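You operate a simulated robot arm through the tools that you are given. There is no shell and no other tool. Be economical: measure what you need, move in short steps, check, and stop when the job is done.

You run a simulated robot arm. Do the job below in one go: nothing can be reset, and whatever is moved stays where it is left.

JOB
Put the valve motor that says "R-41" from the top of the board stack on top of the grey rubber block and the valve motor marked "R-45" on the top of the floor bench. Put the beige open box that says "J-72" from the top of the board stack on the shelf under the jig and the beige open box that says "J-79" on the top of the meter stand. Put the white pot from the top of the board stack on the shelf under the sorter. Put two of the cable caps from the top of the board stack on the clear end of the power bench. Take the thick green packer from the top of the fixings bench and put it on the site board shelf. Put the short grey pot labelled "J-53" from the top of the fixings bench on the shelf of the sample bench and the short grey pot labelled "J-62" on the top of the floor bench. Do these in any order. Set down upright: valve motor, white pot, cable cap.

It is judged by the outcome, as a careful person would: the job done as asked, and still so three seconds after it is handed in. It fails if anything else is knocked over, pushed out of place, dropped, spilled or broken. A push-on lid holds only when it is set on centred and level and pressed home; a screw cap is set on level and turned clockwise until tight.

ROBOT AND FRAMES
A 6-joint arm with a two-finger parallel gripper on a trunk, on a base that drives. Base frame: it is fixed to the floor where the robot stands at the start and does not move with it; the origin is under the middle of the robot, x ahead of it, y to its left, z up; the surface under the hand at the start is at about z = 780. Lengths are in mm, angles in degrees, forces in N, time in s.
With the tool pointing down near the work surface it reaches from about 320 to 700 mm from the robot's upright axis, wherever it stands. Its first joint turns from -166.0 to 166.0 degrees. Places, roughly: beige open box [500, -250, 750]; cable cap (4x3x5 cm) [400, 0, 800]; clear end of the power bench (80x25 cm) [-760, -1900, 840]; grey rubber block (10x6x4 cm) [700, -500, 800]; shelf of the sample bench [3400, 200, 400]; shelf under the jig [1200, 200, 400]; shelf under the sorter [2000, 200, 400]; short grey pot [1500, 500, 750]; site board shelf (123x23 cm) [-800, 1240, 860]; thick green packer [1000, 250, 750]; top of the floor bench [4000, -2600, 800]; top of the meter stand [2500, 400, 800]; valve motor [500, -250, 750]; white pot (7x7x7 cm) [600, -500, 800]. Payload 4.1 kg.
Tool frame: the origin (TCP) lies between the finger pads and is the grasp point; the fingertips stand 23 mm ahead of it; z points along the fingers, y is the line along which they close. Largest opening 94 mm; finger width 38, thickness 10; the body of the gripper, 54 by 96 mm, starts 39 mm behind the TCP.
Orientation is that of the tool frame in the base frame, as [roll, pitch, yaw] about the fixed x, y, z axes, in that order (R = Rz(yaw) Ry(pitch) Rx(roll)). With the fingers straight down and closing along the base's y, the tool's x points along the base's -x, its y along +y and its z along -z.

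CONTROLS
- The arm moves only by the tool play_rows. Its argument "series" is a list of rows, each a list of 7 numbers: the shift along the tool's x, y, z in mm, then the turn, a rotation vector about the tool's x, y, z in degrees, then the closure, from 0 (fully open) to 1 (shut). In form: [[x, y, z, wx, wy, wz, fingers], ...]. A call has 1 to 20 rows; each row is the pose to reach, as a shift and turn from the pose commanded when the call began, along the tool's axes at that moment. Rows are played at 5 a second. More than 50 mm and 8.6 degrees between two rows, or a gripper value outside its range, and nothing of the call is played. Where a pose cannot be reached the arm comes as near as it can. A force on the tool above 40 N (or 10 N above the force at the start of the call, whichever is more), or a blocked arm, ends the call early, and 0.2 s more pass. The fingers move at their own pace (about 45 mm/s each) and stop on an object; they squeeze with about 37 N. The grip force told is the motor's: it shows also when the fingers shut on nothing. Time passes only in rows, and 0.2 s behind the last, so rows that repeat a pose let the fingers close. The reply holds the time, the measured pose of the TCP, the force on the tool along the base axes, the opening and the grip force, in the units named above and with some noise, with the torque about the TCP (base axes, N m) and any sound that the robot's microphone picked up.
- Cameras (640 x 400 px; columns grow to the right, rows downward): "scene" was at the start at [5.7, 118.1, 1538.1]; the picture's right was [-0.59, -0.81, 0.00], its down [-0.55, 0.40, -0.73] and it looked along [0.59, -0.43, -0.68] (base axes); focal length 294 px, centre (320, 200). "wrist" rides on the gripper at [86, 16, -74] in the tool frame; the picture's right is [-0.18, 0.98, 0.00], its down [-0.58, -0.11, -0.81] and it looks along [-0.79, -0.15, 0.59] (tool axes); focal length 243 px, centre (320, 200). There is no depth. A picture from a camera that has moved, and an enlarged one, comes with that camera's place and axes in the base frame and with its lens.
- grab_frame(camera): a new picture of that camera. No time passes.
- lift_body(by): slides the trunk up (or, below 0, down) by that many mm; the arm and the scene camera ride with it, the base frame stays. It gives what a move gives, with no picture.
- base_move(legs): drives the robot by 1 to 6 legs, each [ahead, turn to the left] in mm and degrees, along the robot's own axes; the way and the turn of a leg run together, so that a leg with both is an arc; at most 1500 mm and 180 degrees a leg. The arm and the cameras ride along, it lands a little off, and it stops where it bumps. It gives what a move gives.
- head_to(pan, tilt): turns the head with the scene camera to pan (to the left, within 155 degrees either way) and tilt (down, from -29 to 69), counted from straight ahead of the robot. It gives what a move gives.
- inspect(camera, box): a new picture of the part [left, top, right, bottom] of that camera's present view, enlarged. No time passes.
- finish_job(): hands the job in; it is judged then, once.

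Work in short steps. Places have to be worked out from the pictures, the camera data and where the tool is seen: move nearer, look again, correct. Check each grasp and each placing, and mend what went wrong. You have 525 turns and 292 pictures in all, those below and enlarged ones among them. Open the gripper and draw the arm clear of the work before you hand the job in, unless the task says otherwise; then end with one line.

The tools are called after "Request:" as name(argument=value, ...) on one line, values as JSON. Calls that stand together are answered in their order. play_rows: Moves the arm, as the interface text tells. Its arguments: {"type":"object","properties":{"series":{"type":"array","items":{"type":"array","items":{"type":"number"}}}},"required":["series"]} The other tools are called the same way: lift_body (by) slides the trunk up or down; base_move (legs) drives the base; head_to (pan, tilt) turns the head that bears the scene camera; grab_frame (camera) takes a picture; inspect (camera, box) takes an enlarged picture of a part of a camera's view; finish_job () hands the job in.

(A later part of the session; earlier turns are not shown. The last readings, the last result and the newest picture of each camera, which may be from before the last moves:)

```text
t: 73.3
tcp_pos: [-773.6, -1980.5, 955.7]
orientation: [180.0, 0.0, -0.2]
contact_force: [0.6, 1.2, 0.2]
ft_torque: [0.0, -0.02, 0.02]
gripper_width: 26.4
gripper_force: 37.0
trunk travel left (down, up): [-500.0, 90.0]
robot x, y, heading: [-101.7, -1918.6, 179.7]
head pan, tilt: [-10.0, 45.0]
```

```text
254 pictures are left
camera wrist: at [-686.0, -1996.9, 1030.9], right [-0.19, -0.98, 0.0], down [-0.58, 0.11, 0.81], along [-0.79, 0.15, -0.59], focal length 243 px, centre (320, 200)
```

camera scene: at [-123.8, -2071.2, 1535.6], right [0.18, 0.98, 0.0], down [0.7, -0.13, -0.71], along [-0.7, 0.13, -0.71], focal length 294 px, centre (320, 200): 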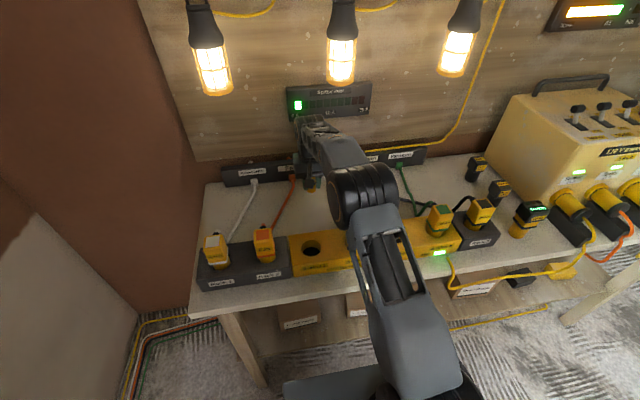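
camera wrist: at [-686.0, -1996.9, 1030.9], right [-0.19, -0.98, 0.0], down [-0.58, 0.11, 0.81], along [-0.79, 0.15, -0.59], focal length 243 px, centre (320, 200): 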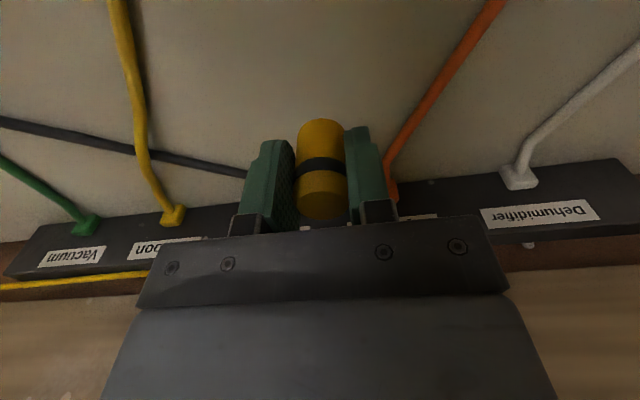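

To keep the elbow well clear of the plugs, I'll raise the trunk before lowering the hand.

Request:
lift_body(by=88)

Request:
play_rows(series=[[0, 5, 45, 0, 0, 0, 1], [0, 5, 90, 0, 0, 0, 1], [0, 5, 130, 0, 0, 0, 1], [0, 5, 155, 0, 0, 0, 1], [0, 5, 155, 0, 0, 0, 1]])

Request:
grab_frame(camera="scene")

Request:
grab_frame(camera="wrist")

```text
t: 74.5
tcp_pos: [-771.8, -1981.5, 1043.7]
orientation: [180.0, 0.1, -0.2]
contact_force: [0.3, -0.7, -0.2]
ft_torque: [0.0, -0.01, -0.01]
gripper_width: 26.7
gripper_force: 37.2
trunk travel left (down, up): [-588.0, 2.0]
robot x, y, heading: [-101.6, -1919.8, 179.8]
head pan, tilt: [-10.0, 45.0]
```

```text
t: 75.7
tcp_pos: [-773.9, -1984.6, 890.0]
orientation: [180.0, 0.0, -0.1]
contact_force: [1.3, -1.0, -1.1]
ft_torque: [0.0, 0.01, -0.03]
gripper_width: 26.4
gripper_force: 37.4
trunk travel left (down, up): [-588.0, 2.0]
robot x, y, heading: [-100.8, -1920.8, 179.8]
head pan, tilt: [-10.0, 45.0]
```

```text
253 pictures are left
camera scene: at [-123.6, -2071.2, 1623.6], right [0.18, 0.98, 0.0], down [0.7, -0.13, -0.71], along [-0.7, 0.13, -0.71], focal length 294 px, centre (320, 200)
```

scene: 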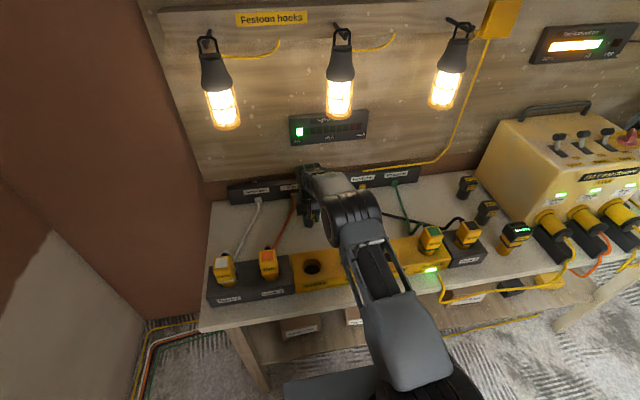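

```text
252 pictures are left
camera wrist: at [-686.6, -2001.5, 965.3], right [-0.19, -0.98, 0.0], down [-0.58, 0.11, 0.81], along [-0.79, 0.15, -0.59], focal length 243 px, centre (320, 200)
```

wrist: 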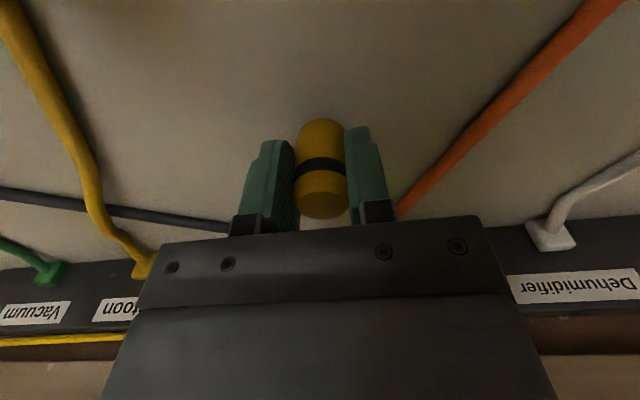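

Clear all around. Creeping down to contact.

Request:
play_rows(series=[[0, 0, 4, 0, 0, 0, 1], [0, 0, 8, 0, 0, 0, 1], [0, 0, 10, 0, 0, 0, 1], [0, 0, 10, 0, 0, 0, 1]])

Request:
play_rows(series=[[0, 0, 2, 0, 0, 0, 1], [0, 0, 4, 0, 0, 0, 1], [0, 0, 4, 0, 0, 0, 1]])

```text
t: 76.9
tcp_pos: [-775.1, -1985.9, 885.6]
orientation: [-179.9, 0.8, -0.3]
contact_force: [3.0, 0.0, 13.0]
ft_torque: [-0.01, -0.13, 0.01]
gripper_width: 26.3
gripper_force: 36.7
trunk travel left (down, up): [-588.0, 2.0]
robot x, y, heading: [-102.0, -1920.3, 179.7]
head pan, tilt: [-10.0, 45.0]
stopped in row 4: the force on the tool passed its limit at 40 N (the readings are from after the stop); the commanded pose is now the measured one
```

```text
t: 77.7
tcp_pos: [-778.1, -1985.3, 885.0]
orientation: [179.9, 1.1, -0.3]
contact_force: [3.8, 1.0, 13.5]
ft_torque: [-0.05, -0.17, 0.0]
gripper_width: 26.3
gripper_force: 37.1
trunk travel left (down, up): [-588.0, 2.0]
robot x, y, heading: [-98.7, -1920.5, 179.6]
head pan, tilt: [-10.0, 45.0]
stopped in row 3: the force on the tool passed its limit at 40 N (the readings are from after the stop); the commanded pose is now the measured one
```

Contact at 885. I'll back off a touch, release with a modest opening, and rise.

Request:
play_rows(series=[[0, 0, -2, 0, -0.5, 0, 1], [0, 0, -2, 0, -1, 0, 0.6], [0, 0, -2, 0, -1, 0, 0.45], [0, 0, -2, 0, -1, 0, 0.4], [0, 0, -2, 0, -1, 0, 0.4]])

Request:
grab_frame(camera="wrist")

```text
t: 78.9
tcp_pos: [-779.8, -1985.6, 884.3]
orientation: [179.9, 1.9, -0.3]
contact_force: [0.0, -0.3, -0.3]
ft_torque: [0.02, 0.01, 0.02]
gripper_width: 56.5
gripper_force: 0.0
trunk travel left (down, up): [-588.0, 2.0]
robot x, y, heading: [-101.2, -1919.1, 179.9]
head pan, tilt: [-10.0, 45.0]
```

```text
251 pictures are left
camera wrist: at [-689.2, -2001.9, 956.9], right [-0.19, -0.98, 0.01], down [-0.55, 0.11, 0.83], along [-0.81, 0.15, -0.56], focal length 243 px, centre (320, 200)
```

wrist: 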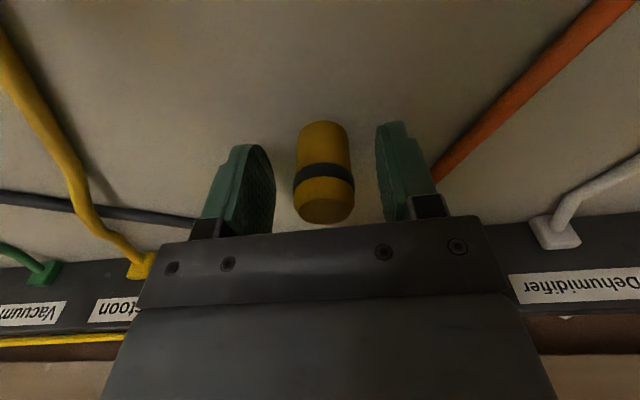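

The cap stands free and upright. Rising and levelling the tool.

Request:
play_rows(series=[[0, 0, -40, 0, 1.9, 0, 0.4], [0, 0, -85, 0, 1.9, 0, 0.4], [0, 0, -130, 0, 1.9, 0, 0.4], [40, 0, -160, 0, 1.9, 0, 0], [85, 0, -180, 0, 1.9, 0, 0], [130, 0, -200, 0, 1.9, 0, 0], [175, 0, -200, 0, 1.9, 0, 0], [220, 0, -200, 0, 1.9, 0, 0]])

Request:
grab_frame(camera="wrist")

```text
t: 80.7
tcp_pos: [-553.2, -1986.6, 1078.6]
orientation: [179.9, 0.1, -0.4]
contact_force: [-0.2, -0.5, 0.7]
ft_torque: [-0.02, 0.0, -0.01]
gripper_width: 93.8
gripper_force: 0.1
trunk travel left (down, up): [-588.0, 2.0]
robot x, y, heading: [-99.5, -1918.9, 179.8]
head pan, tilt: [-10.0, 45.0]
```

```text
250 pictures are left
camera wrist: at [-466.2, -2003.1, 1153.6], right [-0.19, -0.98, 0.0], down [-0.58, 0.11, 0.81], along [-0.79, 0.15, -0.59], focal length 243 px, centre (320, 200)
```

wrist: 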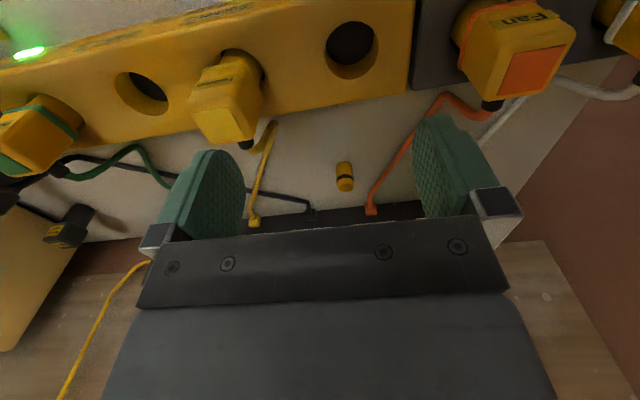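

Cap one is down. Driving back to the table for the second cap.

Request:
base_move(legs=[[-330, 0], [0, -110.8], [930, 0], [0, 20.8]])

Request:
grab_frame(camera="wrist")

```text
t: 93.2
tcp_pos: [505.9, -592.6, 1079.2]
orientation: [179.9, 0.1, -90.5]
contact_force: [-0.1, -0.5, 0.5]
ft_torque: [0.01, -0.01, 0.01]
gripper_width: 93.9
gripper_force: 0.0
trunk travel left (down, up): [-588.0, 2.0]
robot x, y, heading: [573.0, -1046.0, 89.2]
head pan, tilt: [-10.0, 45.0]
```

```text
249 pictures are left
camera wrist: at [489.4, -678.4, 1153.3], right [-0.98, 0.19, 0.0], down [0.12, 0.58, 0.81], along [0.16, 0.79, -0.59], focal length 243 px, centre (320, 200)
```

wrist: 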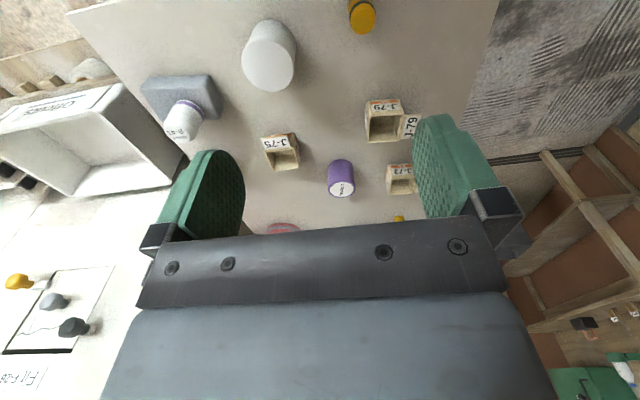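

Cap B's top is at about (463,-573). Moving over it and down.

Request:
play_rows(series=[[-10, 22, 40, 0, 0, 0, 0], [-20, 43, 80, 0, 0, 0, 0], [-20, 43, 125, 0, 0, 0, 0], [-20, 43, 170, 0, 0, 0, 0], [-20, 43, 170, 0, 0, 0, 0]])

Request:
grab_frame(camera="wrist")

```text
t: 94.3
tcp_pos: [464.1, -570.2, 907.9]
orientation: [179.9, 0.0, -90.5]
contact_force: [0.7, 1.2, -0.6]
ft_torque: [0.03, 0.0, 0.0]
gripper_width: 94.0
gripper_force: 0.0
trunk travel left (down, up): [-588.0, 2.0]
robot x, y, heading: [572.4, -1041.8, 89.3]
head pan, tilt: [-10.0, 45.0]
```

```text
248 pictures are left
camera wrist: at [446.6, -656.5, 982.4], right [-0.98, 0.19, 0.0], down [0.12, 0.58, 0.81], along [0.16, 0.79, -0.59], focal length 243 px, centre (320, 200)
```

wrist: 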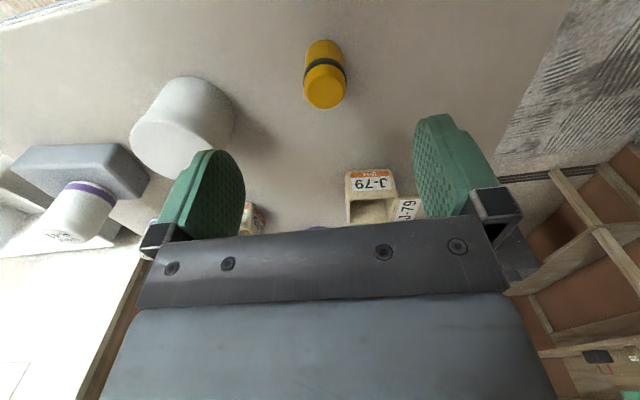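

Aligned within a few mm. Descending and gripping.

Request:
play_rows(series=[[2, 4, 40, 0, 0, 0, 0], [2, 4, 70, 0, 0, 0, 0], [2, 4, 93, 0, 0, 0, 0], [2, 4, 93, 0, 0, 0, 0.5], [2, 4, 93, 0, 0, 0, 1], [2, 4, 93, 0, 0, 0, 1], [2, 4, 93, 0, 0, 0, 1], [2, 4, 93, 0, 0, 0, 1]])

Request:
play_rows(series=[[0, 0, -45, 0, 0, 0, 1], [0, 0, -90, 0, 0, 0, 1], [0, 0, -135, 0, 0, 0, 1], [20, -10, -180, 0, 0, 0, 1], [40, -20, -225, 0, 0, 0, 1], [40, -20, -260, 0, 0, 0, 1]])

Request:
grab_frame(camera="wrist")

```text
t: 96.2
tcp_pos: [457.9, -571.4, 816.7]
orientation: [180.0, 0.1, -90.5]
contact_force: [1.0, 0.5, -0.6]
ft_torque: [0.01, -0.02, 0.0]
gripper_width: 29.1
gripper_force: 37.1
trunk travel left (down, up): [-588.0, 2.0]
robot x, y, heading: [571.0, -1043.5, 89.6]
head pan, tilt: [-10.0, 45.0]
```

```text
refused: row 4 steps farther than a row can; nothing moved
```

```text
247 pictures are left
camera wrist: at [441.2, -658.2, 891.6], right [-0.98, 0.19, 0.0], down [0.12, 0.58, 0.81], along [0.15, 0.79, -0.59], focal length 243 px, centre (320, 200)
```

wrist: 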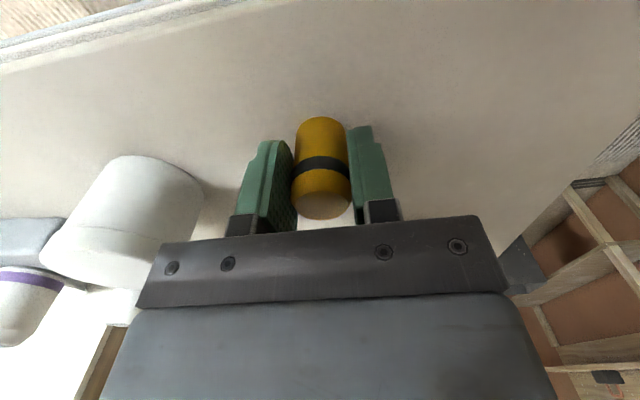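

Grip is good. Lifting, then driving back to the power bench.

Request:
play_rows(series=[[0, 0, -45, 0, 0, 0, 1], [0, 0, -90, 0, 0, 0, 1], [0, 0, -135, 0, 0, 0, 1], [0, 0, -180, 0, 0, 0, 1], [20, 0, -225, 0, 0, 0, 1], [40, 0, -265, 0, 0, 0, 1], [40, 0, -300, 0, 0, 0, 1]])

Request:
base_move(legs=[[0, 159.1], [936, 0], [0, -68.6]])

```text
t: 97.8
tcp_pos: [462.0, -615.9, 1118.0]
orientation: [179.9, 0.0, -90.4]
contact_force: [-0.7, 0.1, 0.1]
ft_torque: [-0.03, 0.0, 0.0]
gripper_width: 29.3
gripper_force: 37.1
trunk travel left (down, up): [-588.0, 2.0]
robot x, y, heading: [572.6, -1041.5, 89.5]
head pan, tilt: [-10.0, 45.0]
```

```text
t: 112.3
tcp_pos: [-191.5, -2053.2, 1117.4]
orientation: [179.9, 0.0, 0.4]
contact_force: [0.1, 0.1, 0.5]
ft_torque: [0.0, 0.0, 0.02]
gripper_width: 29.1
gripper_force: 37.1
trunk travel left (down, up): [-588.0, 2.0]
robot x, y, heading: [240.2, -1937.2, -179.5]
head pan, tilt: [-10.0, 45.0]
```

Driving in and moving over the second spot, about (-775,-1915).

Request:
base_move(legs=[[0, -0.5], [340, 0]])

```text
t: 114.8
tcp_pos: [-529.1, -2050.2, 1119.0]
orientation: [179.9, 0.0, 0.0]
contact_force: [-0.3, -0.3, -0.4]
ft_torque: [-0.02, -0.01, 0.0]
gripper_width: 29.2
gripper_force: 36.3
trunk travel left (down, up): [-588.0, 2.0]
robot x, y, heading: [-99.0, -1938.5, -180.2]
head pan, tilt: [-10.0, 45.0]
```

Request:
play_rows(series=[[-38, -21, 0, 0, 0, 0, 1], [-76, -42, 0, 0, 0, 0, 1], [-114, -63, 0, 0, 0, 0, 1], [-152, -84, 0, 0, 0, 0, 1], [-190, -105, 0, 0, 0, 0, 1], [-228, -126, 0, 0, 0, 0, 1], [-246, -135, 35, 0, 0, 0, 1], [-246, -135, 75, 0, 0, 0, 1], [-246, -135, 75, 0, 0, 0, 1]])

Request:
grab_frame(camera="wrist")

Request:
grab_frame(camera="scene")

```text
t: 116.8
tcp_pos: [-776.1, -1916.0, 1043.8]
orientation: [179.9, 0.1, 0.0]
contact_force: [-0.1, 0.1, -0.7]
ft_torque: [0.03, 0.02, 0.02]
gripper_width: 29.3
gripper_force: 37.8
trunk travel left (down, up): [-588.0, 2.0]
robot x, y, heading: [-104.1, -1935.1, -180.1]
head pan, tilt: [-10.0, 45.0]
```

```text
246 pictures are left
camera wrist: at [-688.7, -1931.8, 1119.2], right [-0.18, -0.98, 0.0], down [-0.58, 0.11, 0.81], along [-0.79, 0.15, -0.59], focal length 243 px, centre (320, 200)
```

wrist: 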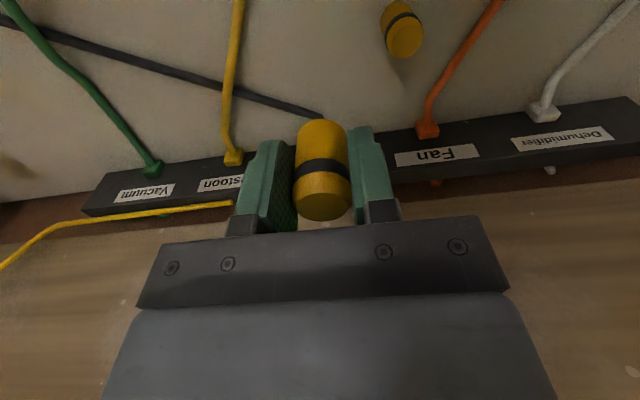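

```text
245 pictures are left
camera scene: at [-122.5, -2088.3, 1623.6], right [0.17, 0.98, 0.0], down [0.7, -0.12, -0.71], along [-0.7, 0.12, -0.71], focal length 294 px, centre (320, 200)
```

scene: 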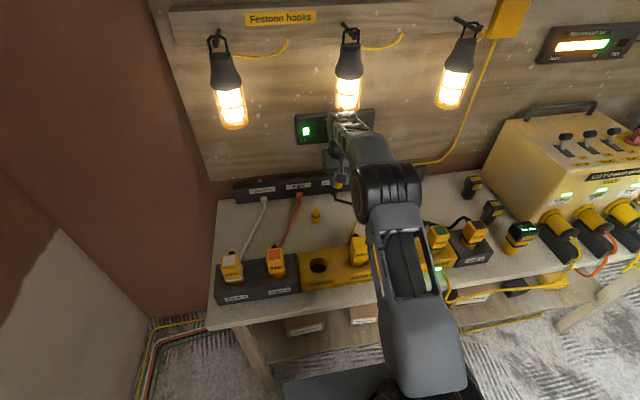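

The landing spot (pixel ~320,25) is clear, so I'll lower to about 890.

Request:
play_rows(series=[[0, 0, 45, 0, 0, 0, 1], [0, 0, 90, 0, 0, 0, 1], [0, 0, 130, 0, 0, 0, 1], [0, 0, 150, 0, 0, 0, 1], [0, 0, 154, 0, 0, 0, 1], [0, 0, 154, 0, 0, 0, 1]])

```text
t: 118.2
tcp_pos: [-776.2, -1915.5, 889.9]
orientation: [179.8, 0.1, 0.0]
contact_force: [-0.3, -0.1, -0.1]
ft_torque: [0.0, -0.03, -0.01]
gripper_width: 29.2
gripper_force: 37.0
trunk travel left (down, up): [-588.0, 2.0]
robot x, y, heading: [-101.9, -1935.7, -179.6]
head pan, tilt: [-10.0, 45.0]
```

Request:
play_rows(series=[[0, 0, 1.5, 0, 0, 0, 1], [0, 0, 1.5, 0, 0, 0, 1]])

```text
t: 118.8
tcp_pos: [-776.5, -1913.8, 888.1]
orientation: [180.0, -0.1, 0.0]
contact_force: [-0.2, -0.4, -0.6]
ft_torque: [0.0, -0.02, -0.01]
gripper_width: 29.5
gripper_force: 36.9
trunk travel left (down, up): [-588.0, 2.0]
robot x, y, heading: [-100.8, -1938.3, -180.1]
head pan, tilt: [-10.0, 45.0]
```

Not touching yet; stepping 1 mm at a time.

Request:
play_rows(series=[[0, 0, 1, 0, 0, 0, 1], [0, 0, 1.5, 0, 0, 0, 1], [0, 0, 1.5, 0, 0, 0, 1]])

```text
t: 119.6
tcp_pos: [-776.3, -1915.2, 887.3]
orientation: [179.8, 0.1, 0.0]
contact_force: [-0.3, -1.4, 1.8]
ft_torque: [-0.04, 0.05, 0.0]
gripper_width: 29.3
gripper_force: 37.4
trunk travel left (down, up): [-588.0, 2.0]
robot x, y, heading: [-103.0, -1936.4, -179.6]
head pan, tilt: [-10.0, 45.0]
```

Touching lightly. Releasing and rising.

Request:
play_rows(series=[[0, 0, 0, 0, 0, 0, 0.6], [0, 0, 0, 0, 0, 0, 0.45], [0, 0, 0, 0, 0, 0, 0.4], [0, 0, 0, 0, 0, 0, 0.4], [0, 0, -40, 0, 0, 0, 0.4], [0, 0, -85, 0, 0, 0, 0.4], [0, 0, -130, 0, 0, 0, 0.4], [40, 0, -160, 0, 0, 0, 0.4], [85, 0, -180, 0, 0, 0, 0], [130, 0, -200, 0, 0, 0, 0], [175, 0, -200, 0, 0, 0, 0], [220, 0, -200, 0, 0, 0, 0], [260, 0, -200, 0, 0, 0, 0]])

Request:
grab_frame(camera="wrist")

```text
t: 122.4
tcp_pos: [-513.9, -1912.8, 1086.6]
orientation: [179.9, 0.1, 0.0]
contact_force: [-0.3, -1.1, 0.2]
ft_torque: [-0.02, 0.01, 0.02]
gripper_width: 93.9
gripper_force: 0.1
trunk travel left (down, up): [-588.0, 2.0]
robot x, y, heading: [-101.5, -1938.2, -179.9]
head pan, tilt: [-10.0, 45.0]
```

```text
244 pictures are left
camera wrist: at [-427.3, -1929.1, 1160.8], right [-0.18, -0.98, 0.0], down [-0.58, 0.11, 0.81], along [-0.79, 0.15, -0.59], focal length 243 px, centre (320, 200)
```

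wrist: 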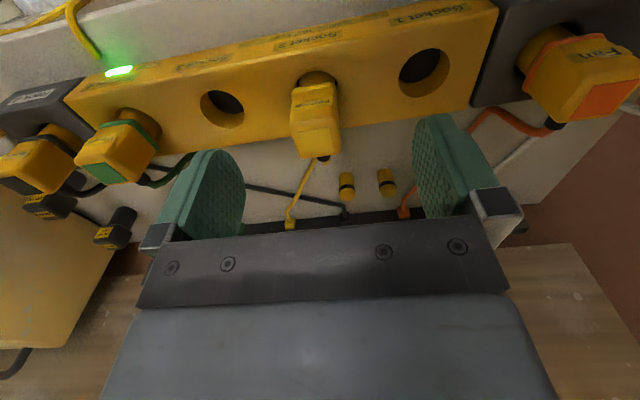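

Both caps stand on the power bench. Next is R-45, so I'll return to the front of the table.

Request:
base_move(legs=[[-100, 0], [0, -90], [1000, 0], [880, 0], [0, -90]])

Request:
grab_frame(camera="wrist")

```text
t: 140.3
tcp_pos: [402.9, -69.1, 1085.4]
orientation: [179.8, 0.1, -178.7]
contact_force: [-0.4, -0.4, 0.3]
ft_torque: [-0.01, 0.03, -0.01]
gripper_width: 93.9
gripper_force: 0.0
trunk travel left (down, up): [-588.0, 2.0]
robot x, y, heading: [-12.6, -53.7, 1.1]
head pan, tilt: [-10.0, 45.0]
```

```text
243 pictures are left
camera wrist: at [315.9, -55.0, 1160.5], right [0.16, 0.99, 0.0], down [0.58, -0.1, 0.81], along [0.8, -0.13, -0.59], focal length 243 px, centre (320, 200)
```

wrist: 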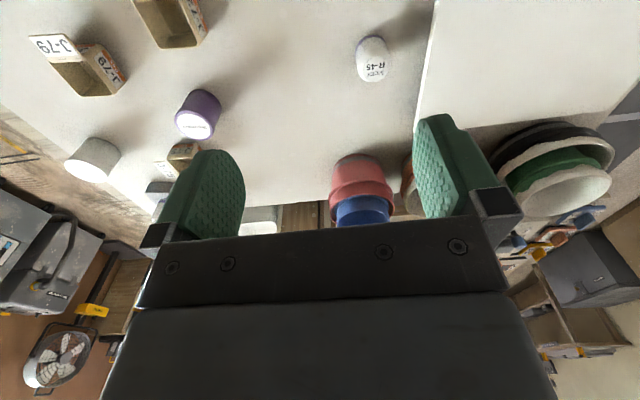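

R-45 is near (477,-9). Moving over it.

Request:
play_rows(series=[[-30, 24, 20, 0, 0, 0, 0.2], [-60, 46, 40, 0, 0, 0, 0.2], [-75, 58, 80, 0, 0, 0, 0.2], [-75, 58, 125, 0, 0, 0, 0.2], [-75, 58, 175, 0, 0, 0, 0.2], [-75, 58, 175, 0, 0, 0, 0.2]])

Request:
grab_frame(camera="wrist")

```text
t: 141.8
tcp_pos: [475.2, -8.7, 909.2]
orientation: [179.9, 0.1, -178.6]
contact_force: [-0.3, 0.8, 0.3]
ft_torque: [-0.01, 0.04, -0.03]
gripper_width: 75.3
gripper_force: 0.0
trunk travel left (down, up): [-588.0, 2.0]
robot x, y, heading: [-10.9, -55.9, 1.4]
head pan, tilt: [-10.0, 45.0]
```

```text
242 pictures are left
camera wrist: at [388.1, 5.1, 984.9], right [0.16, 0.99, 0.0], down [0.58, -0.1, 0.81], along [0.8, -0.13, -0.59], focal length 243 px, centre (320, 200)
```

wrist: 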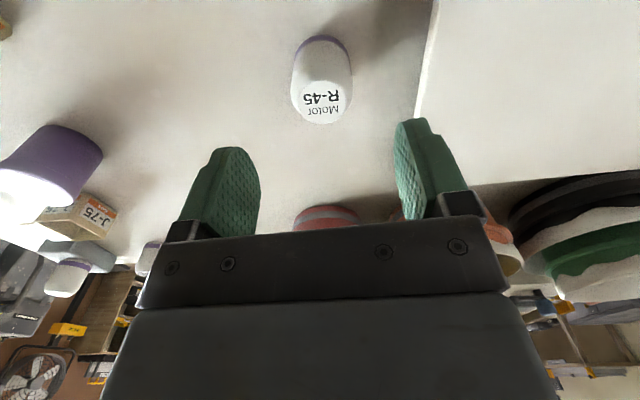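

Centred. Descending to 821, gripping and lifting.

Request:
play_rows(series=[[-1, 1, 45, 0, 0, 0, 0.2], [-1, 1, 88, 0, 0, 0, 0.2], [-1, 1, 88, 0, 0, 0, 0.5], [-1, 1, 88, 0, 0, 0, 1], [-1, 1, 88, 0, 0, 0, 1], [-1, 1, 88, 0, 0, 0, 1]])

Request:
play_rows(series=[[0, 0, -45, 0, 0, 0, 1], [0, 0, -90, 0, 0, 0, 1], [20, 0, -135, 0, 0, 0, 1], [40, 0, -180, 0, 0, 0, 1], [60, 0, -225, 0, 0, 0, 1], [80, 0, -270, 0, 0, 0, 1]])

Request:
grab_frame(camera="wrist")

```text
t: 143.2
tcp_pos: [475.4, -5.8, 823.5]
orientation: [179.9, 0.1, -178.7]
contact_force: [-0.2, 0.1, -0.2]
ft_torque: [-0.01, -0.01, 0.0]
gripper_width: 42.7
gripper_force: 37.0
trunk travel left (down, up): [-588.0, 2.0]
robot x, y, heading: [-9.9, -54.4, 1.4]
head pan, tilt: [-10.0, 45.0]
```

```text
t: 144.6
tcp_pos: [395.1, -7.7, 1093.6]
orientation: [179.9, 0.0, -178.8]
contact_force: [-0.1, -0.7, -1.0]
ft_torque: [0.02, -0.02, 0.01]
gripper_width: 43.1
gripper_force: 37.3
trunk travel left (down, up): [-588.0, 2.0]
robot x, y, heading: [-12.4, -56.7, 1.1]
head pan, tilt: [-10.0, 45.0]
```

```text
241 pictures are left
camera wrist: at [308.7, 6.5, 1169.4], right [0.16, 0.99, 0.0], down [0.58, -0.1, 0.81], along [0.8, -0.13, -0.59], focal length 243 px, centre (320, 200)
```

wrist: 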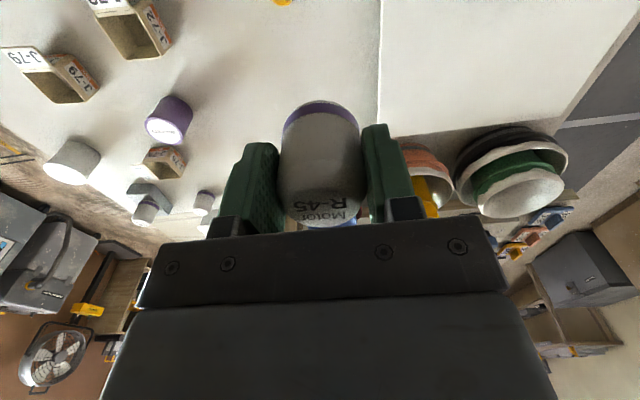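

R-45 held. Driving around the right side along y ≈ -1350 toward the floor bench, then a look.

Request:
base_move(legs=[[0, -91.2], [1300, 0], [0, 90], [1400, 0]])

Request:
head_to(pan=-20, tilt=20)

Request:
grab_frame(camera="scene")

```text
t: 165.4
tcp_pos: [1777.3, -1358.3, 1093.7]
orientation: [179.9, -0.1, 178.0]
contact_force: [0.2, 0.5, -0.9]
ft_torque: [0.0, 0.01, 0.0]
gripper_width: 43.2
gripper_force: 37.4
trunk travel left (down, up): [-588.0, 2.0]
robot x, y, heading: [1364.3, -1385.8, -2.0]
head pan, tilt: [-10.0, 45.0]
```

```text
t: 166.3
tcp_pos: [1776.5, -1360.5, 1094.8]
orientation: [179.9, 0.0, 178.1]
contact_force: [-0.5, -0.3, -0.5]
ft_torque: [0.03, 0.04, -0.03]
gripper_width: 42.6
gripper_force: 37.2
trunk travel left (down, up): [-588.0, 2.0]
robot x, y, heading: [1368.2, -1384.7, -2.0]
head pan, tilt: [-20.0, 20.0]
```

```text
240 pictures are left
camera scene: at [1397.3, -1250.4, 1662.2], right [-0.37, -0.93, 0.0], down [-0.32, 0.13, -0.94], along [0.87, -0.35, -0.34], focal length 294 px, centre (320, 200)
```

scene: 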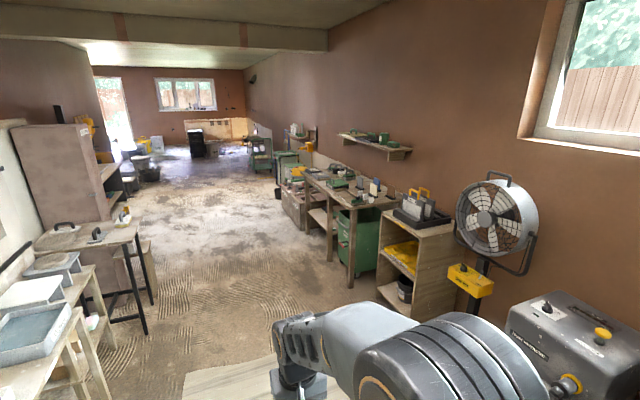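

The floor bench is the long table by the right wall near x 3700–4500. Driving to (3850,-1850) and facing it.

Request:
base_move(legs=[[0, -9], [1265, 0], [1265, 0], [0, -79]])

Request:
head_to(pan=0, tilt=35)

Request:
grab_frame(camera="scene")

Request:
grab_frame(camera="wrist")

```text
t: 182.6
tcp_pos: [3848.8, -2249.8, 1092.8]
orientation: [179.9, 0.1, 87.6]
contact_force: [-0.7, 0.7, -1.3]
ft_torque: [0.02, -0.02, 0.01]
gripper_width: 42.5
gripper_force: 36.8
trunk travel left (down, up): [-588.0, 2.0]
robot x, y, heading: [3823.8, -1838.8, -92.2]
head pan, tilt: [-20.0, 20.0]
```

```text
t: 183.5
tcp_pos: [3847.6, -2251.4, 1094.2]
orientation: [179.9, 0.0, 87.6]
contact_force: [-0.2, 0.1, -0.3]
ft_torque: [0.02, 0.0, 0.0]
gripper_width: 42.8
gripper_force: 36.9
trunk travel left (down, up): [-588.0, 2.0]
robot x, y, heading: [3824.6, -1838.2, -92.5]
head pan, tilt: [0.0, 35.0]
```

```text
239 pictures are left
camera scene: at [3990.5, -1874.0, 1638.4], right [-1.0, 0.04, 0.0], down [0.02, 0.57, -0.82], along [-0.03, -0.82, -0.57], focal length 294 px, centre (320, 200)
```

scene: 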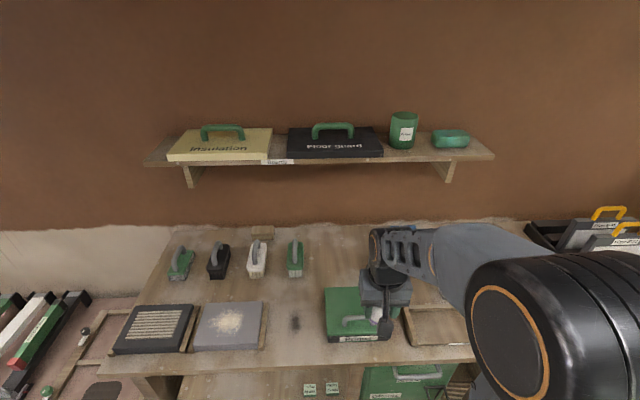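

```text
238 pictures are left
camera wrist: at [3867.8, -2164.1, 1168.8], right [0.97, -0.22, 0.0], down [-0.13, -0.58, 0.81], along [-0.18, -0.79, -0.59], focal length 243 px, centre (320, 200)
```

wrist: 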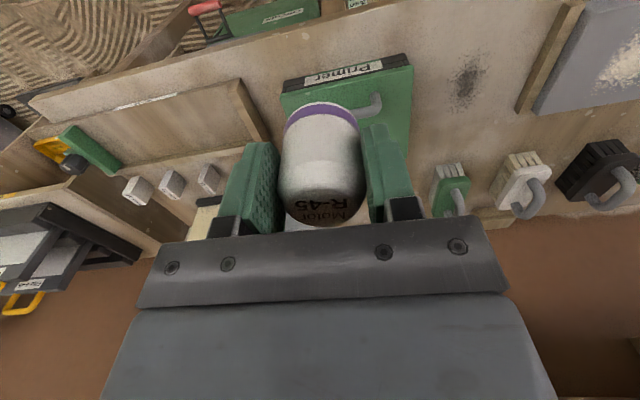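

There is free surface around (4085,-2390), between the grey tile and the green case. Moving R-45 above it.

Request:
play_rows(series=[[-20, 40, 0, 0, 0, 0, 1], [-40, 80, 0, 0, 0, 0, 1], [-60, 120, 0, 0, 0, 0, 1], [-80, 160, 0, 0, 0, 0, 1], [-100, 200, 0, 0, 0, 0, 1], [-122, 240, 0, 0, 0, 0, 1], [-130, 243, 45, 0, 0, 0, 1], [-130, 243, 90, 0, 0, 0, 1], [-130, 243, 135, 0, 0, 0, 1], [-130, 243, 135, 0, 0, 0, 1]])

Request:
grab_frame(camera="wrist")

Request:
grab_frame(camera="scene")

```text
t: 185.7
tcp_pos: [4085.7, -2395.6, 955.7]
orientation: [179.9, 0.1, 87.6]
contact_force: [-1.4, 0.8, -0.6]
ft_torque: [0.02, 0.01, 0.01]
gripper_width: 42.8
gripper_force: 36.8
trunk travel left (down, up): [-588.0, 2.0]
robot x, y, heading: [3828.9, -1841.0, -92.2]
head pan, tilt: [0.0, 35.0]
```

```text
237 pictures are left
camera wrist: at [4105.8, -2308.4, 1030.6], right [0.97, -0.22, 0.0], down [-0.13, -0.58, 0.81], along [-0.18, -0.79, -0.59], focal length 243 px, centre (320, 200)
```

wrist: 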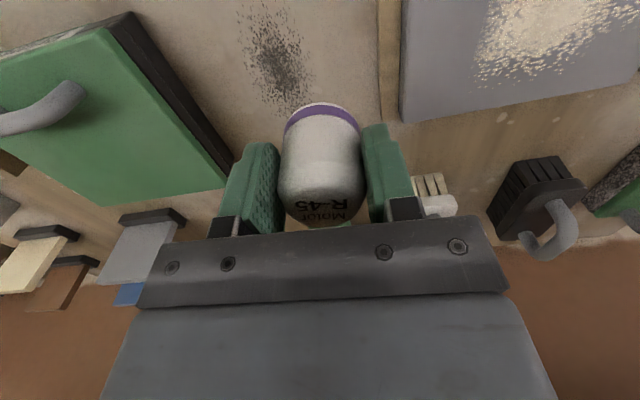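

```text
236 pictures are left
camera scene: at [3990.7, -1874.0, 1638.4], right [-1.0, 0.04, 0.0], down [0.02, 0.57, -0.82], along [-0.03, -0.82, -0.57], focal length 294 px, centre (320, 200)
```

scene: 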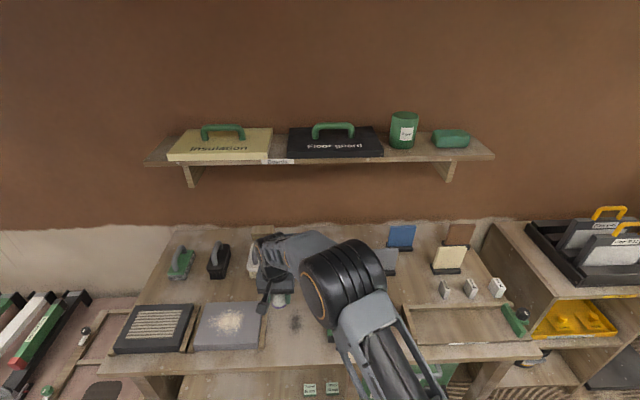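

Shifting slightly away from the tile frame and lowering to 865.

Request:
play_rows(series=[[0, -8, 40, 0, 0, 0, 1], [0, -8, 75, 0, 0, 0, 1], [0, -8, 90, 0, 0, 0, 1], [0, -8, 90, 0, 0, 0, 1]])

Request:
grab_frame(camera="wrist")

```text
t: 186.7
tcp_pos: [4076.7, -2391.1, 871.4]
orientation: [179.9, 0.0, 87.6]
contact_force: [-0.3, -0.1, -0.7]
ft_torque: [0.04, 0.02, -0.04]
gripper_width: 42.8
gripper_force: 37.1
trunk travel left (down, up): [-588.0, 2.0]
robot x, y, heading: [3826.5, -1839.7, -92.4]
head pan, tilt: [0.0, 35.0]
```

```text
235 pictures are left
camera wrist: at [4096.9, -2305.0, 945.8], right [0.97, -0.22, 0.0], down [-0.13, -0.58, 0.81], along [-0.18, -0.79, -0.59], focal length 243 px, centre (320, 200)
```

wrist: 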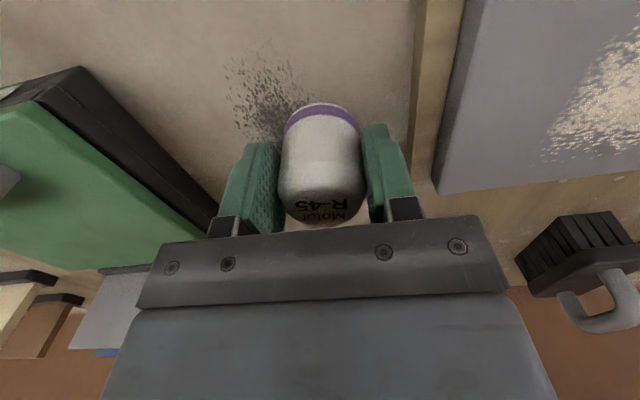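

Clear. Creeping down.

Request:
play_rows(series=[[0, 0, 6, 0, 0, 0, 1], [0, 0, 12, 0, 0, 0, 1], [0, 0, 18, 0, 0, 0, 1], [0, 0, 18, 0, 0, 0, 1]])

```text
t: 187.7
tcp_pos: [4076.6, -2389.7, 850.5]
orientation: [179.8, 0.1, 87.5]
contact_force: [0.4, 0.4, -1.1]
ft_torque: [-0.02, 0.02, -0.03]
gripper_width: 42.8
gripper_force: 37.8
trunk travel left (down, up): [-588.0, 2.0]
robot x, y, heading: [3826.1, -1835.1, -92.5]
head pan, tilt: [0.0, 35.0]
```

Request:
play_rows(series=[[0, 0, 2, 0, 0, 0, 1], [0, 0, 4, 0, 0, 0, 1], [0, 0, 6, 0, 0, 0, 1], [0, 0, 6, 0, 0, 0, 1]])

```text
t: 188.7
tcp_pos: [4077.1, -2390.1, 845.1]
orientation: [179.9, 0.0, 87.7]
contact_force: [0.5, -0.1, -1.8]
ft_torque: [-0.01, 0.01, 0.0]
gripper_width: 42.7
gripper_force: 37.5
trunk travel left (down, up): [-588.0, 2.0]
robot x, y, heading: [3828.3, -1840.0, -92.1]
head pan, tilt: [0.0, 35.0]
```

Still free; continuing downward in small steps.

Request:
play_rows(series=[[0, 0, 2, 0, 0, 0, 1], [0, 0, 4, 0, 0, 0, 1], [0, 0, 4, 0, 0, 0, 1]])

```text
t: 189.5
tcp_pos: [4078.2, -2390.5, 845.3]
orientation: [179.7, 0.3, 87.6]
contact_force: [-5.4, -1.7, 20.0]
ft_torque: [-0.19, 0.55, 0.0]
gripper_width: 42.7
gripper_force: 37.1
trunk travel left (down, up): [-588.0, 2.0]
robot x, y, heading: [3826.3, -1839.5, -92.5]
head pan, tilt: [0.0, 35.0]
```

Contact at 845. Backing off to neutral, releasing and rising.

Request:
play_rows(series=[[0, 0, -3, 0, 0, 0, 1], [0, 0, -3, 0, 0, 0, 0.6], [0, 0, -3, 0, 0, 0, 0.35], [0, 0, -3, 0, 0, 0, 0.35], [0, 0, -40, 0, 0, 0, 0.35], [0, 0, -85, 0, 0, 0, 0.35], [0, 0, -130, 0, 0, 0, 0.2], [0, 0, -180, 0, 0, 0, 0], [0, 0, -230, 0, 0, 0, 0]])

Request:
grab_frame(camera="wrist")

```text
t: 191.5
tcp_pos: [4076.4, -2386.3, 1070.7]
orientation: [179.9, 0.1, 87.6]
contact_force: [0.7, -0.2, 0.2]
ft_torque: [0.0, -0.01, -0.02]
gripper_width: 93.8
gripper_force: 0.1
trunk travel left (down, up): [-588.0, 2.0]
robot x, y, heading: [3822.9, -1840.2, -92.3]
head pan, tilt: [0.0, 35.0]
```

```text
234 pictures are left
camera wrist: at [4095.8, -2299.9, 1145.4], right [0.97, -0.22, 0.0], down [-0.13, -0.58, 0.81], along [-0.18, -0.79, -0.59], focal length 243 px, centre (320, 200)
```

wrist: 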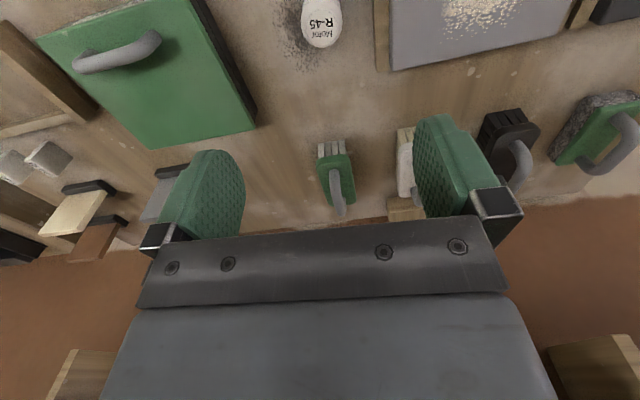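

R-45 stands on the floor bench. I'll check whether there's a way round the far end of the partition toward the aisle.

Request:
head_to(pan=120, tilt=15)

Request:
grab_frame(camera="scene")

Request:
head_to(pan=155, tilt=15)

Request:
grab_frame(camera="scene")

```text
t: 193.5
tcp_pos: [4076.7, -2386.7, 1069.8]
orientation: [180.0, 0.1, 87.6]
contact_force: [0.2, 1.0, -0.2]
ft_torque: [0.02, 0.0, 0.01]
gripper_width: 93.9
gripper_force: 0.0
trunk travel left (down, up): [-588.0, 2.0]
robot x, y, heading: [3827.3, -1843.2, -92.4]
head pan, tilt: [120.0, 15.0]
```

```text
233 pictures are left
camera scene: at [4077.0, -1742.6, 1670.4], right [0.46, -0.89, 0.0], down [-0.23, -0.12, -0.97], along [0.86, 0.45, -0.26], focal length 294 px, centre (320, 200)
```

scene: 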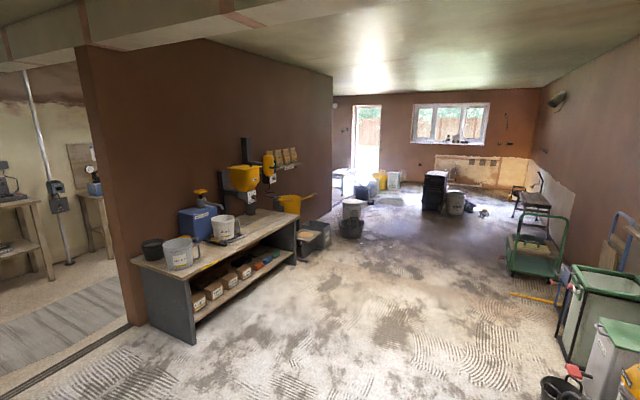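

```text
t: 194.5
tcp_pos: [4075.8, -2387.9, 1070.0]
orientation: [180.0, 0.2, 87.7]
contact_force: [0.0, -0.3, 0.3]
ft_torque: [0.02, 0.01, 0.03]
gripper_width: 93.9
gripper_force: 0.1
trunk travel left (down, up): [-588.0, 2.0]
robot x, y, heading: [3826.8, -1840.6, -92.4]
head pan, tilt: [154.7, 15.0]
```

```text
232 pictures are left
camera scene: at [4037.6, -1703.2, 1670.4], right [0.89, -0.46, 0.0], down [-0.12, -0.23, -0.97], along [0.45, 0.86, -0.26], focal length 294 px, centre (320, 200)
```

scene: 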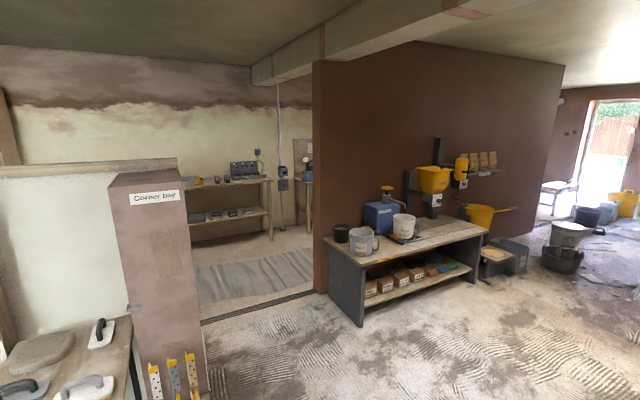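

There's a doorway about 1 m wide at x≈4200–5200, y≈640 into the aisle. I'll retract the arm, then drive through it.

Request:
play_rows(series=[[20, -42, 0, 0, 0, 0, 0], [40, -84, 0, 0, 0, 0, 0], [60, -126, 0, 0, 0, 0, 0], [80, -168, 0, 0, 0, 0, 0], [100, -210, 0, 0, 0, 0, 0], [120, -250, 0, 0, 0, 0, 0], [140, -270, 0, 0, 0, 0, 0]])

Request:
base_move(legs=[[0, 154.4], [929, 0], [929, 0], [0, 28]])

Request:
head_to(pan=0, tilt=20)

Request:
grab_frame(camera="scene")

```text
t: 196.1
tcp_pos: [3810.9, -2239.9, 1073.5]
orientation: [179.9, 0.0, 87.6]
contact_force: [0.6, -1.4, -0.9]
ft_torque: [0.02, -0.02, 0.02]
gripper_width: 94.0
gripper_force: 0.2
trunk travel left (down, up): [-588.0, 2.0]
robot x, y, heading: [3823.3, -1838.3, -92.4]
head pan, tilt: [154.7, 15.0]
```

```text
t: 213.0
tcp_pos: [4811.9, 145.8, 1074.3]
orientation: [180.0, 0.1, -94.0]
contact_force: [-0.1, -0.1, 0.1]
ft_torque: [-0.02, 0.0, -0.02]
gripper_width: 94.0
gripper_force: 0.0
trunk travel left (down, up): [-588.0, 2.0]
robot x, y, heading: [4786.8, -256.3, 86.2]
head pan, tilt: [154.7, 15.0]
```

```text
t: 215.4
tcp_pos: [4814.1, 145.3, 1074.2]
orientation: [179.9, 0.0, -93.9]
contact_force: [-0.1, 0.1, 0.7]
ft_torque: [0.01, -0.02, 0.0]
gripper_width: 94.1
gripper_force: 0.0
trunk travel left (down, up): [-588.0, 2.0]
robot x, y, heading: [4787.4, -255.2, 86.3]
head pan, tilt: [0.0, 20.0]
```

```text
231 pictures are left
camera scene: at [4622.9, -210.4, 1662.2], right [1.0, -0.07, 0.0], down [-0.02, -0.34, -0.94], along [0.06, 0.94, -0.34], focal length 294 px, centre (320, 200)
```

scene: 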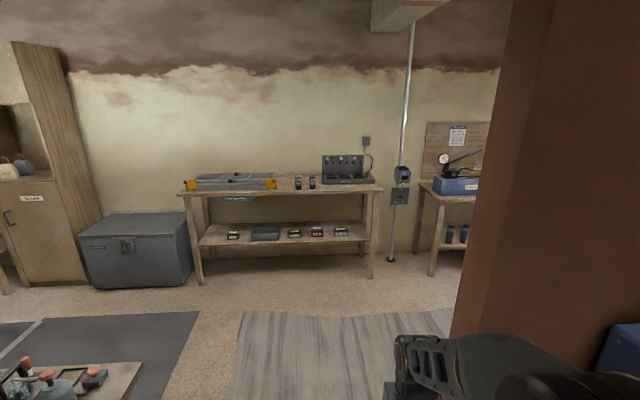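

Passage is open at x≈4780. Driving through to y≈1250 and facing -x down the aisle.

Request:
base_move(legs=[[0, 3.8], [1450, 0], [0, 90]])

Request:
head_to(pan=30, tilt=30)

Request:
grab_frame(camera="scene")

```text
t: 226.9
tcp_pos: [4379.5, 1191.1, 1073.8]
orientation: [179.9, 0.0, 0.7]
contact_force: [-0.5, 0.5, 0.1]
ft_torque: [0.0, 0.04, 0.03]
gripper_width: 93.8
gripper_force: 0.1
trunk travel left (down, up): [-588.0, 2.0]
robot x, y, heading: [4775.7, 1196.6, -179.4]
head pan, tilt: [0.0, 20.0]
```

```text
t: 227.8
tcp_pos: [4379.1, 1191.6, 1074.8]
orientation: [180.0, -0.1, 0.8]
contact_force: [0.5, 0.0, 0.9]
ft_torque: [0.02, -0.02, 0.02]
gripper_width: 93.9
gripper_force: 0.2
trunk travel left (down, up): [-588.0, 2.0]
robot x, y, heading: [4783.1, 1202.0, -179.2]
head pan, tilt: [30.0, 30.0]
```

```text
230 pictures are left
camera scene: at [4762.7, 987.1, 1646.2], right [-0.51, 0.86, 0.0], down [0.43, 0.25, -0.87], along [-0.75, -0.44, -0.5], focal length 294 px, centre (320, 200)
```

scene: 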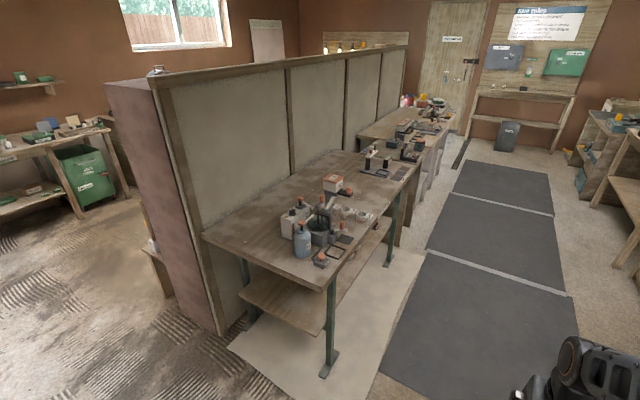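

Driving down the aisle and photographing each bench on the way.

Request:
base_move(legs=[[1300, 0]])

Request:
head_to(pan=90, tilt=40)

Request:
grab_frame(camera="scene")

Request:
base_move(legs=[[1000, 0]])

Request:
grab_frame(camera="scene")

Request:
base_move(legs=[[1000, 0]])

Request:
grab_frame(camera="scene")

```text
t: 234.4
tcp_pos: [3070.4, 1191.3, 1073.8]
orientation: [-180.0, 0.1, -0.3]
contact_force: [0.2, -0.1, -0.1]
ft_torque: [-0.02, 0.01, 0.02]
gripper_width: 93.7
gripper_force: 0.2
trunk travel left (down, up): [-588.0, 2.0]
robot x, y, heading: [3467.1, 1194.9, 179.7]
head pan, tilt: [30.0, 30.0]
```

```text
t: 235.7
tcp_pos: [3071.0, 1192.5, 1072.8]
orientation: [179.9, 0.0, -0.2]
contact_force: [0.5, -0.7, 0.2]
ft_torque: [0.04, 0.0, 0.01]
gripper_width: 94.0
gripper_force: 0.0
trunk travel left (down, up): [-588.0, 2.0]
robot x, y, heading: [3471.7, 1192.4, 179.9]
head pan, tilt: [90.0, 40.0]
```

```text
229 pictures are left
camera scene: at [3529.7, 941.6, 1630.8], right [-1.0, 0.0, 0.0], down [0.0, 0.64, -0.77], along [0.0, -0.77, -0.64], focal length 294 px, centre (320, 200)
```

scene: 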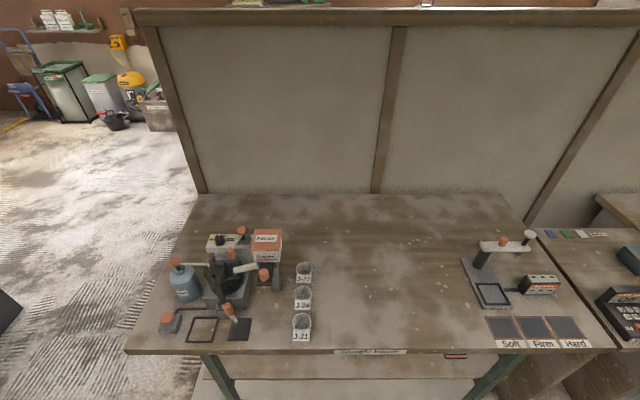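

```text
t: 240.9
tcp_pos: [2072.3, 1182.4, 1074.7]
orientation: [179.8, 0.0, 0.7]
contact_force: [0.2, -0.5, 0.5]
ft_torque: [-0.01, 0.01, -0.02]
gripper_width: 93.7
gripper_force: 0.0
trunk travel left (down, up): [-588.0, 2.0]
robot x, y, heading: [2472.9, 1186.0, -179.3]
head pan, tilt: [90.0, 40.0]
```

```text
228 pictures are left
camera scene: at [2536.3, 938.3, 1630.8], right [-1.0, -0.01, 0.0], down [-0.01, 0.64, -0.77], along [0.01, -0.77, -0.64], focal length 294 px, centre (320, 200)
```

scene: 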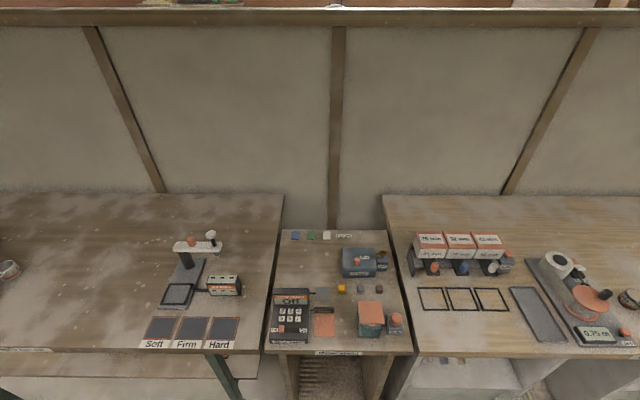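

```text
t: 246.0
tcp_pos: [1075.0, 1174.2, 1073.0]
orientation: [179.9, -0.1, 0.5]
contact_force: [-0.3, -0.2, 0.1]
ft_torque: [0.03, 0.0, 0.0]
gripper_width: 94.1
gripper_force: 0.1
trunk travel left (down, up): [-588.0, 2.0]
robot x, y, heading: [1474.0, 1178.5, -179.4]
head pan, tilt: [90.0, 40.0]
```

```text
227 pictures are left
camera scene: at [1536.3, 928.2, 1630.8], right [-1.0, -0.01, 0.0], down [-0.01, 0.64, -0.77], along [0.01, -0.77, -0.64], focal length 294 px, centre (320, 200)
```

scene: 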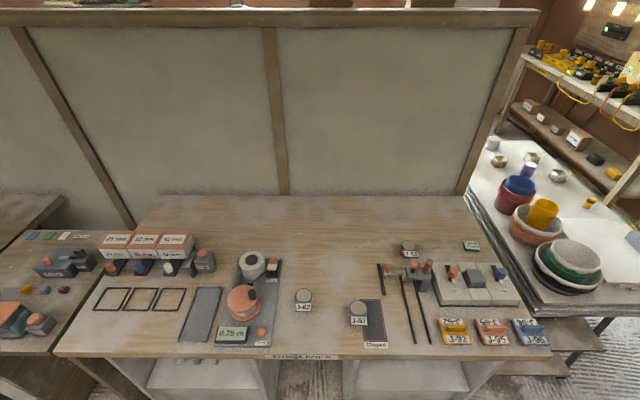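

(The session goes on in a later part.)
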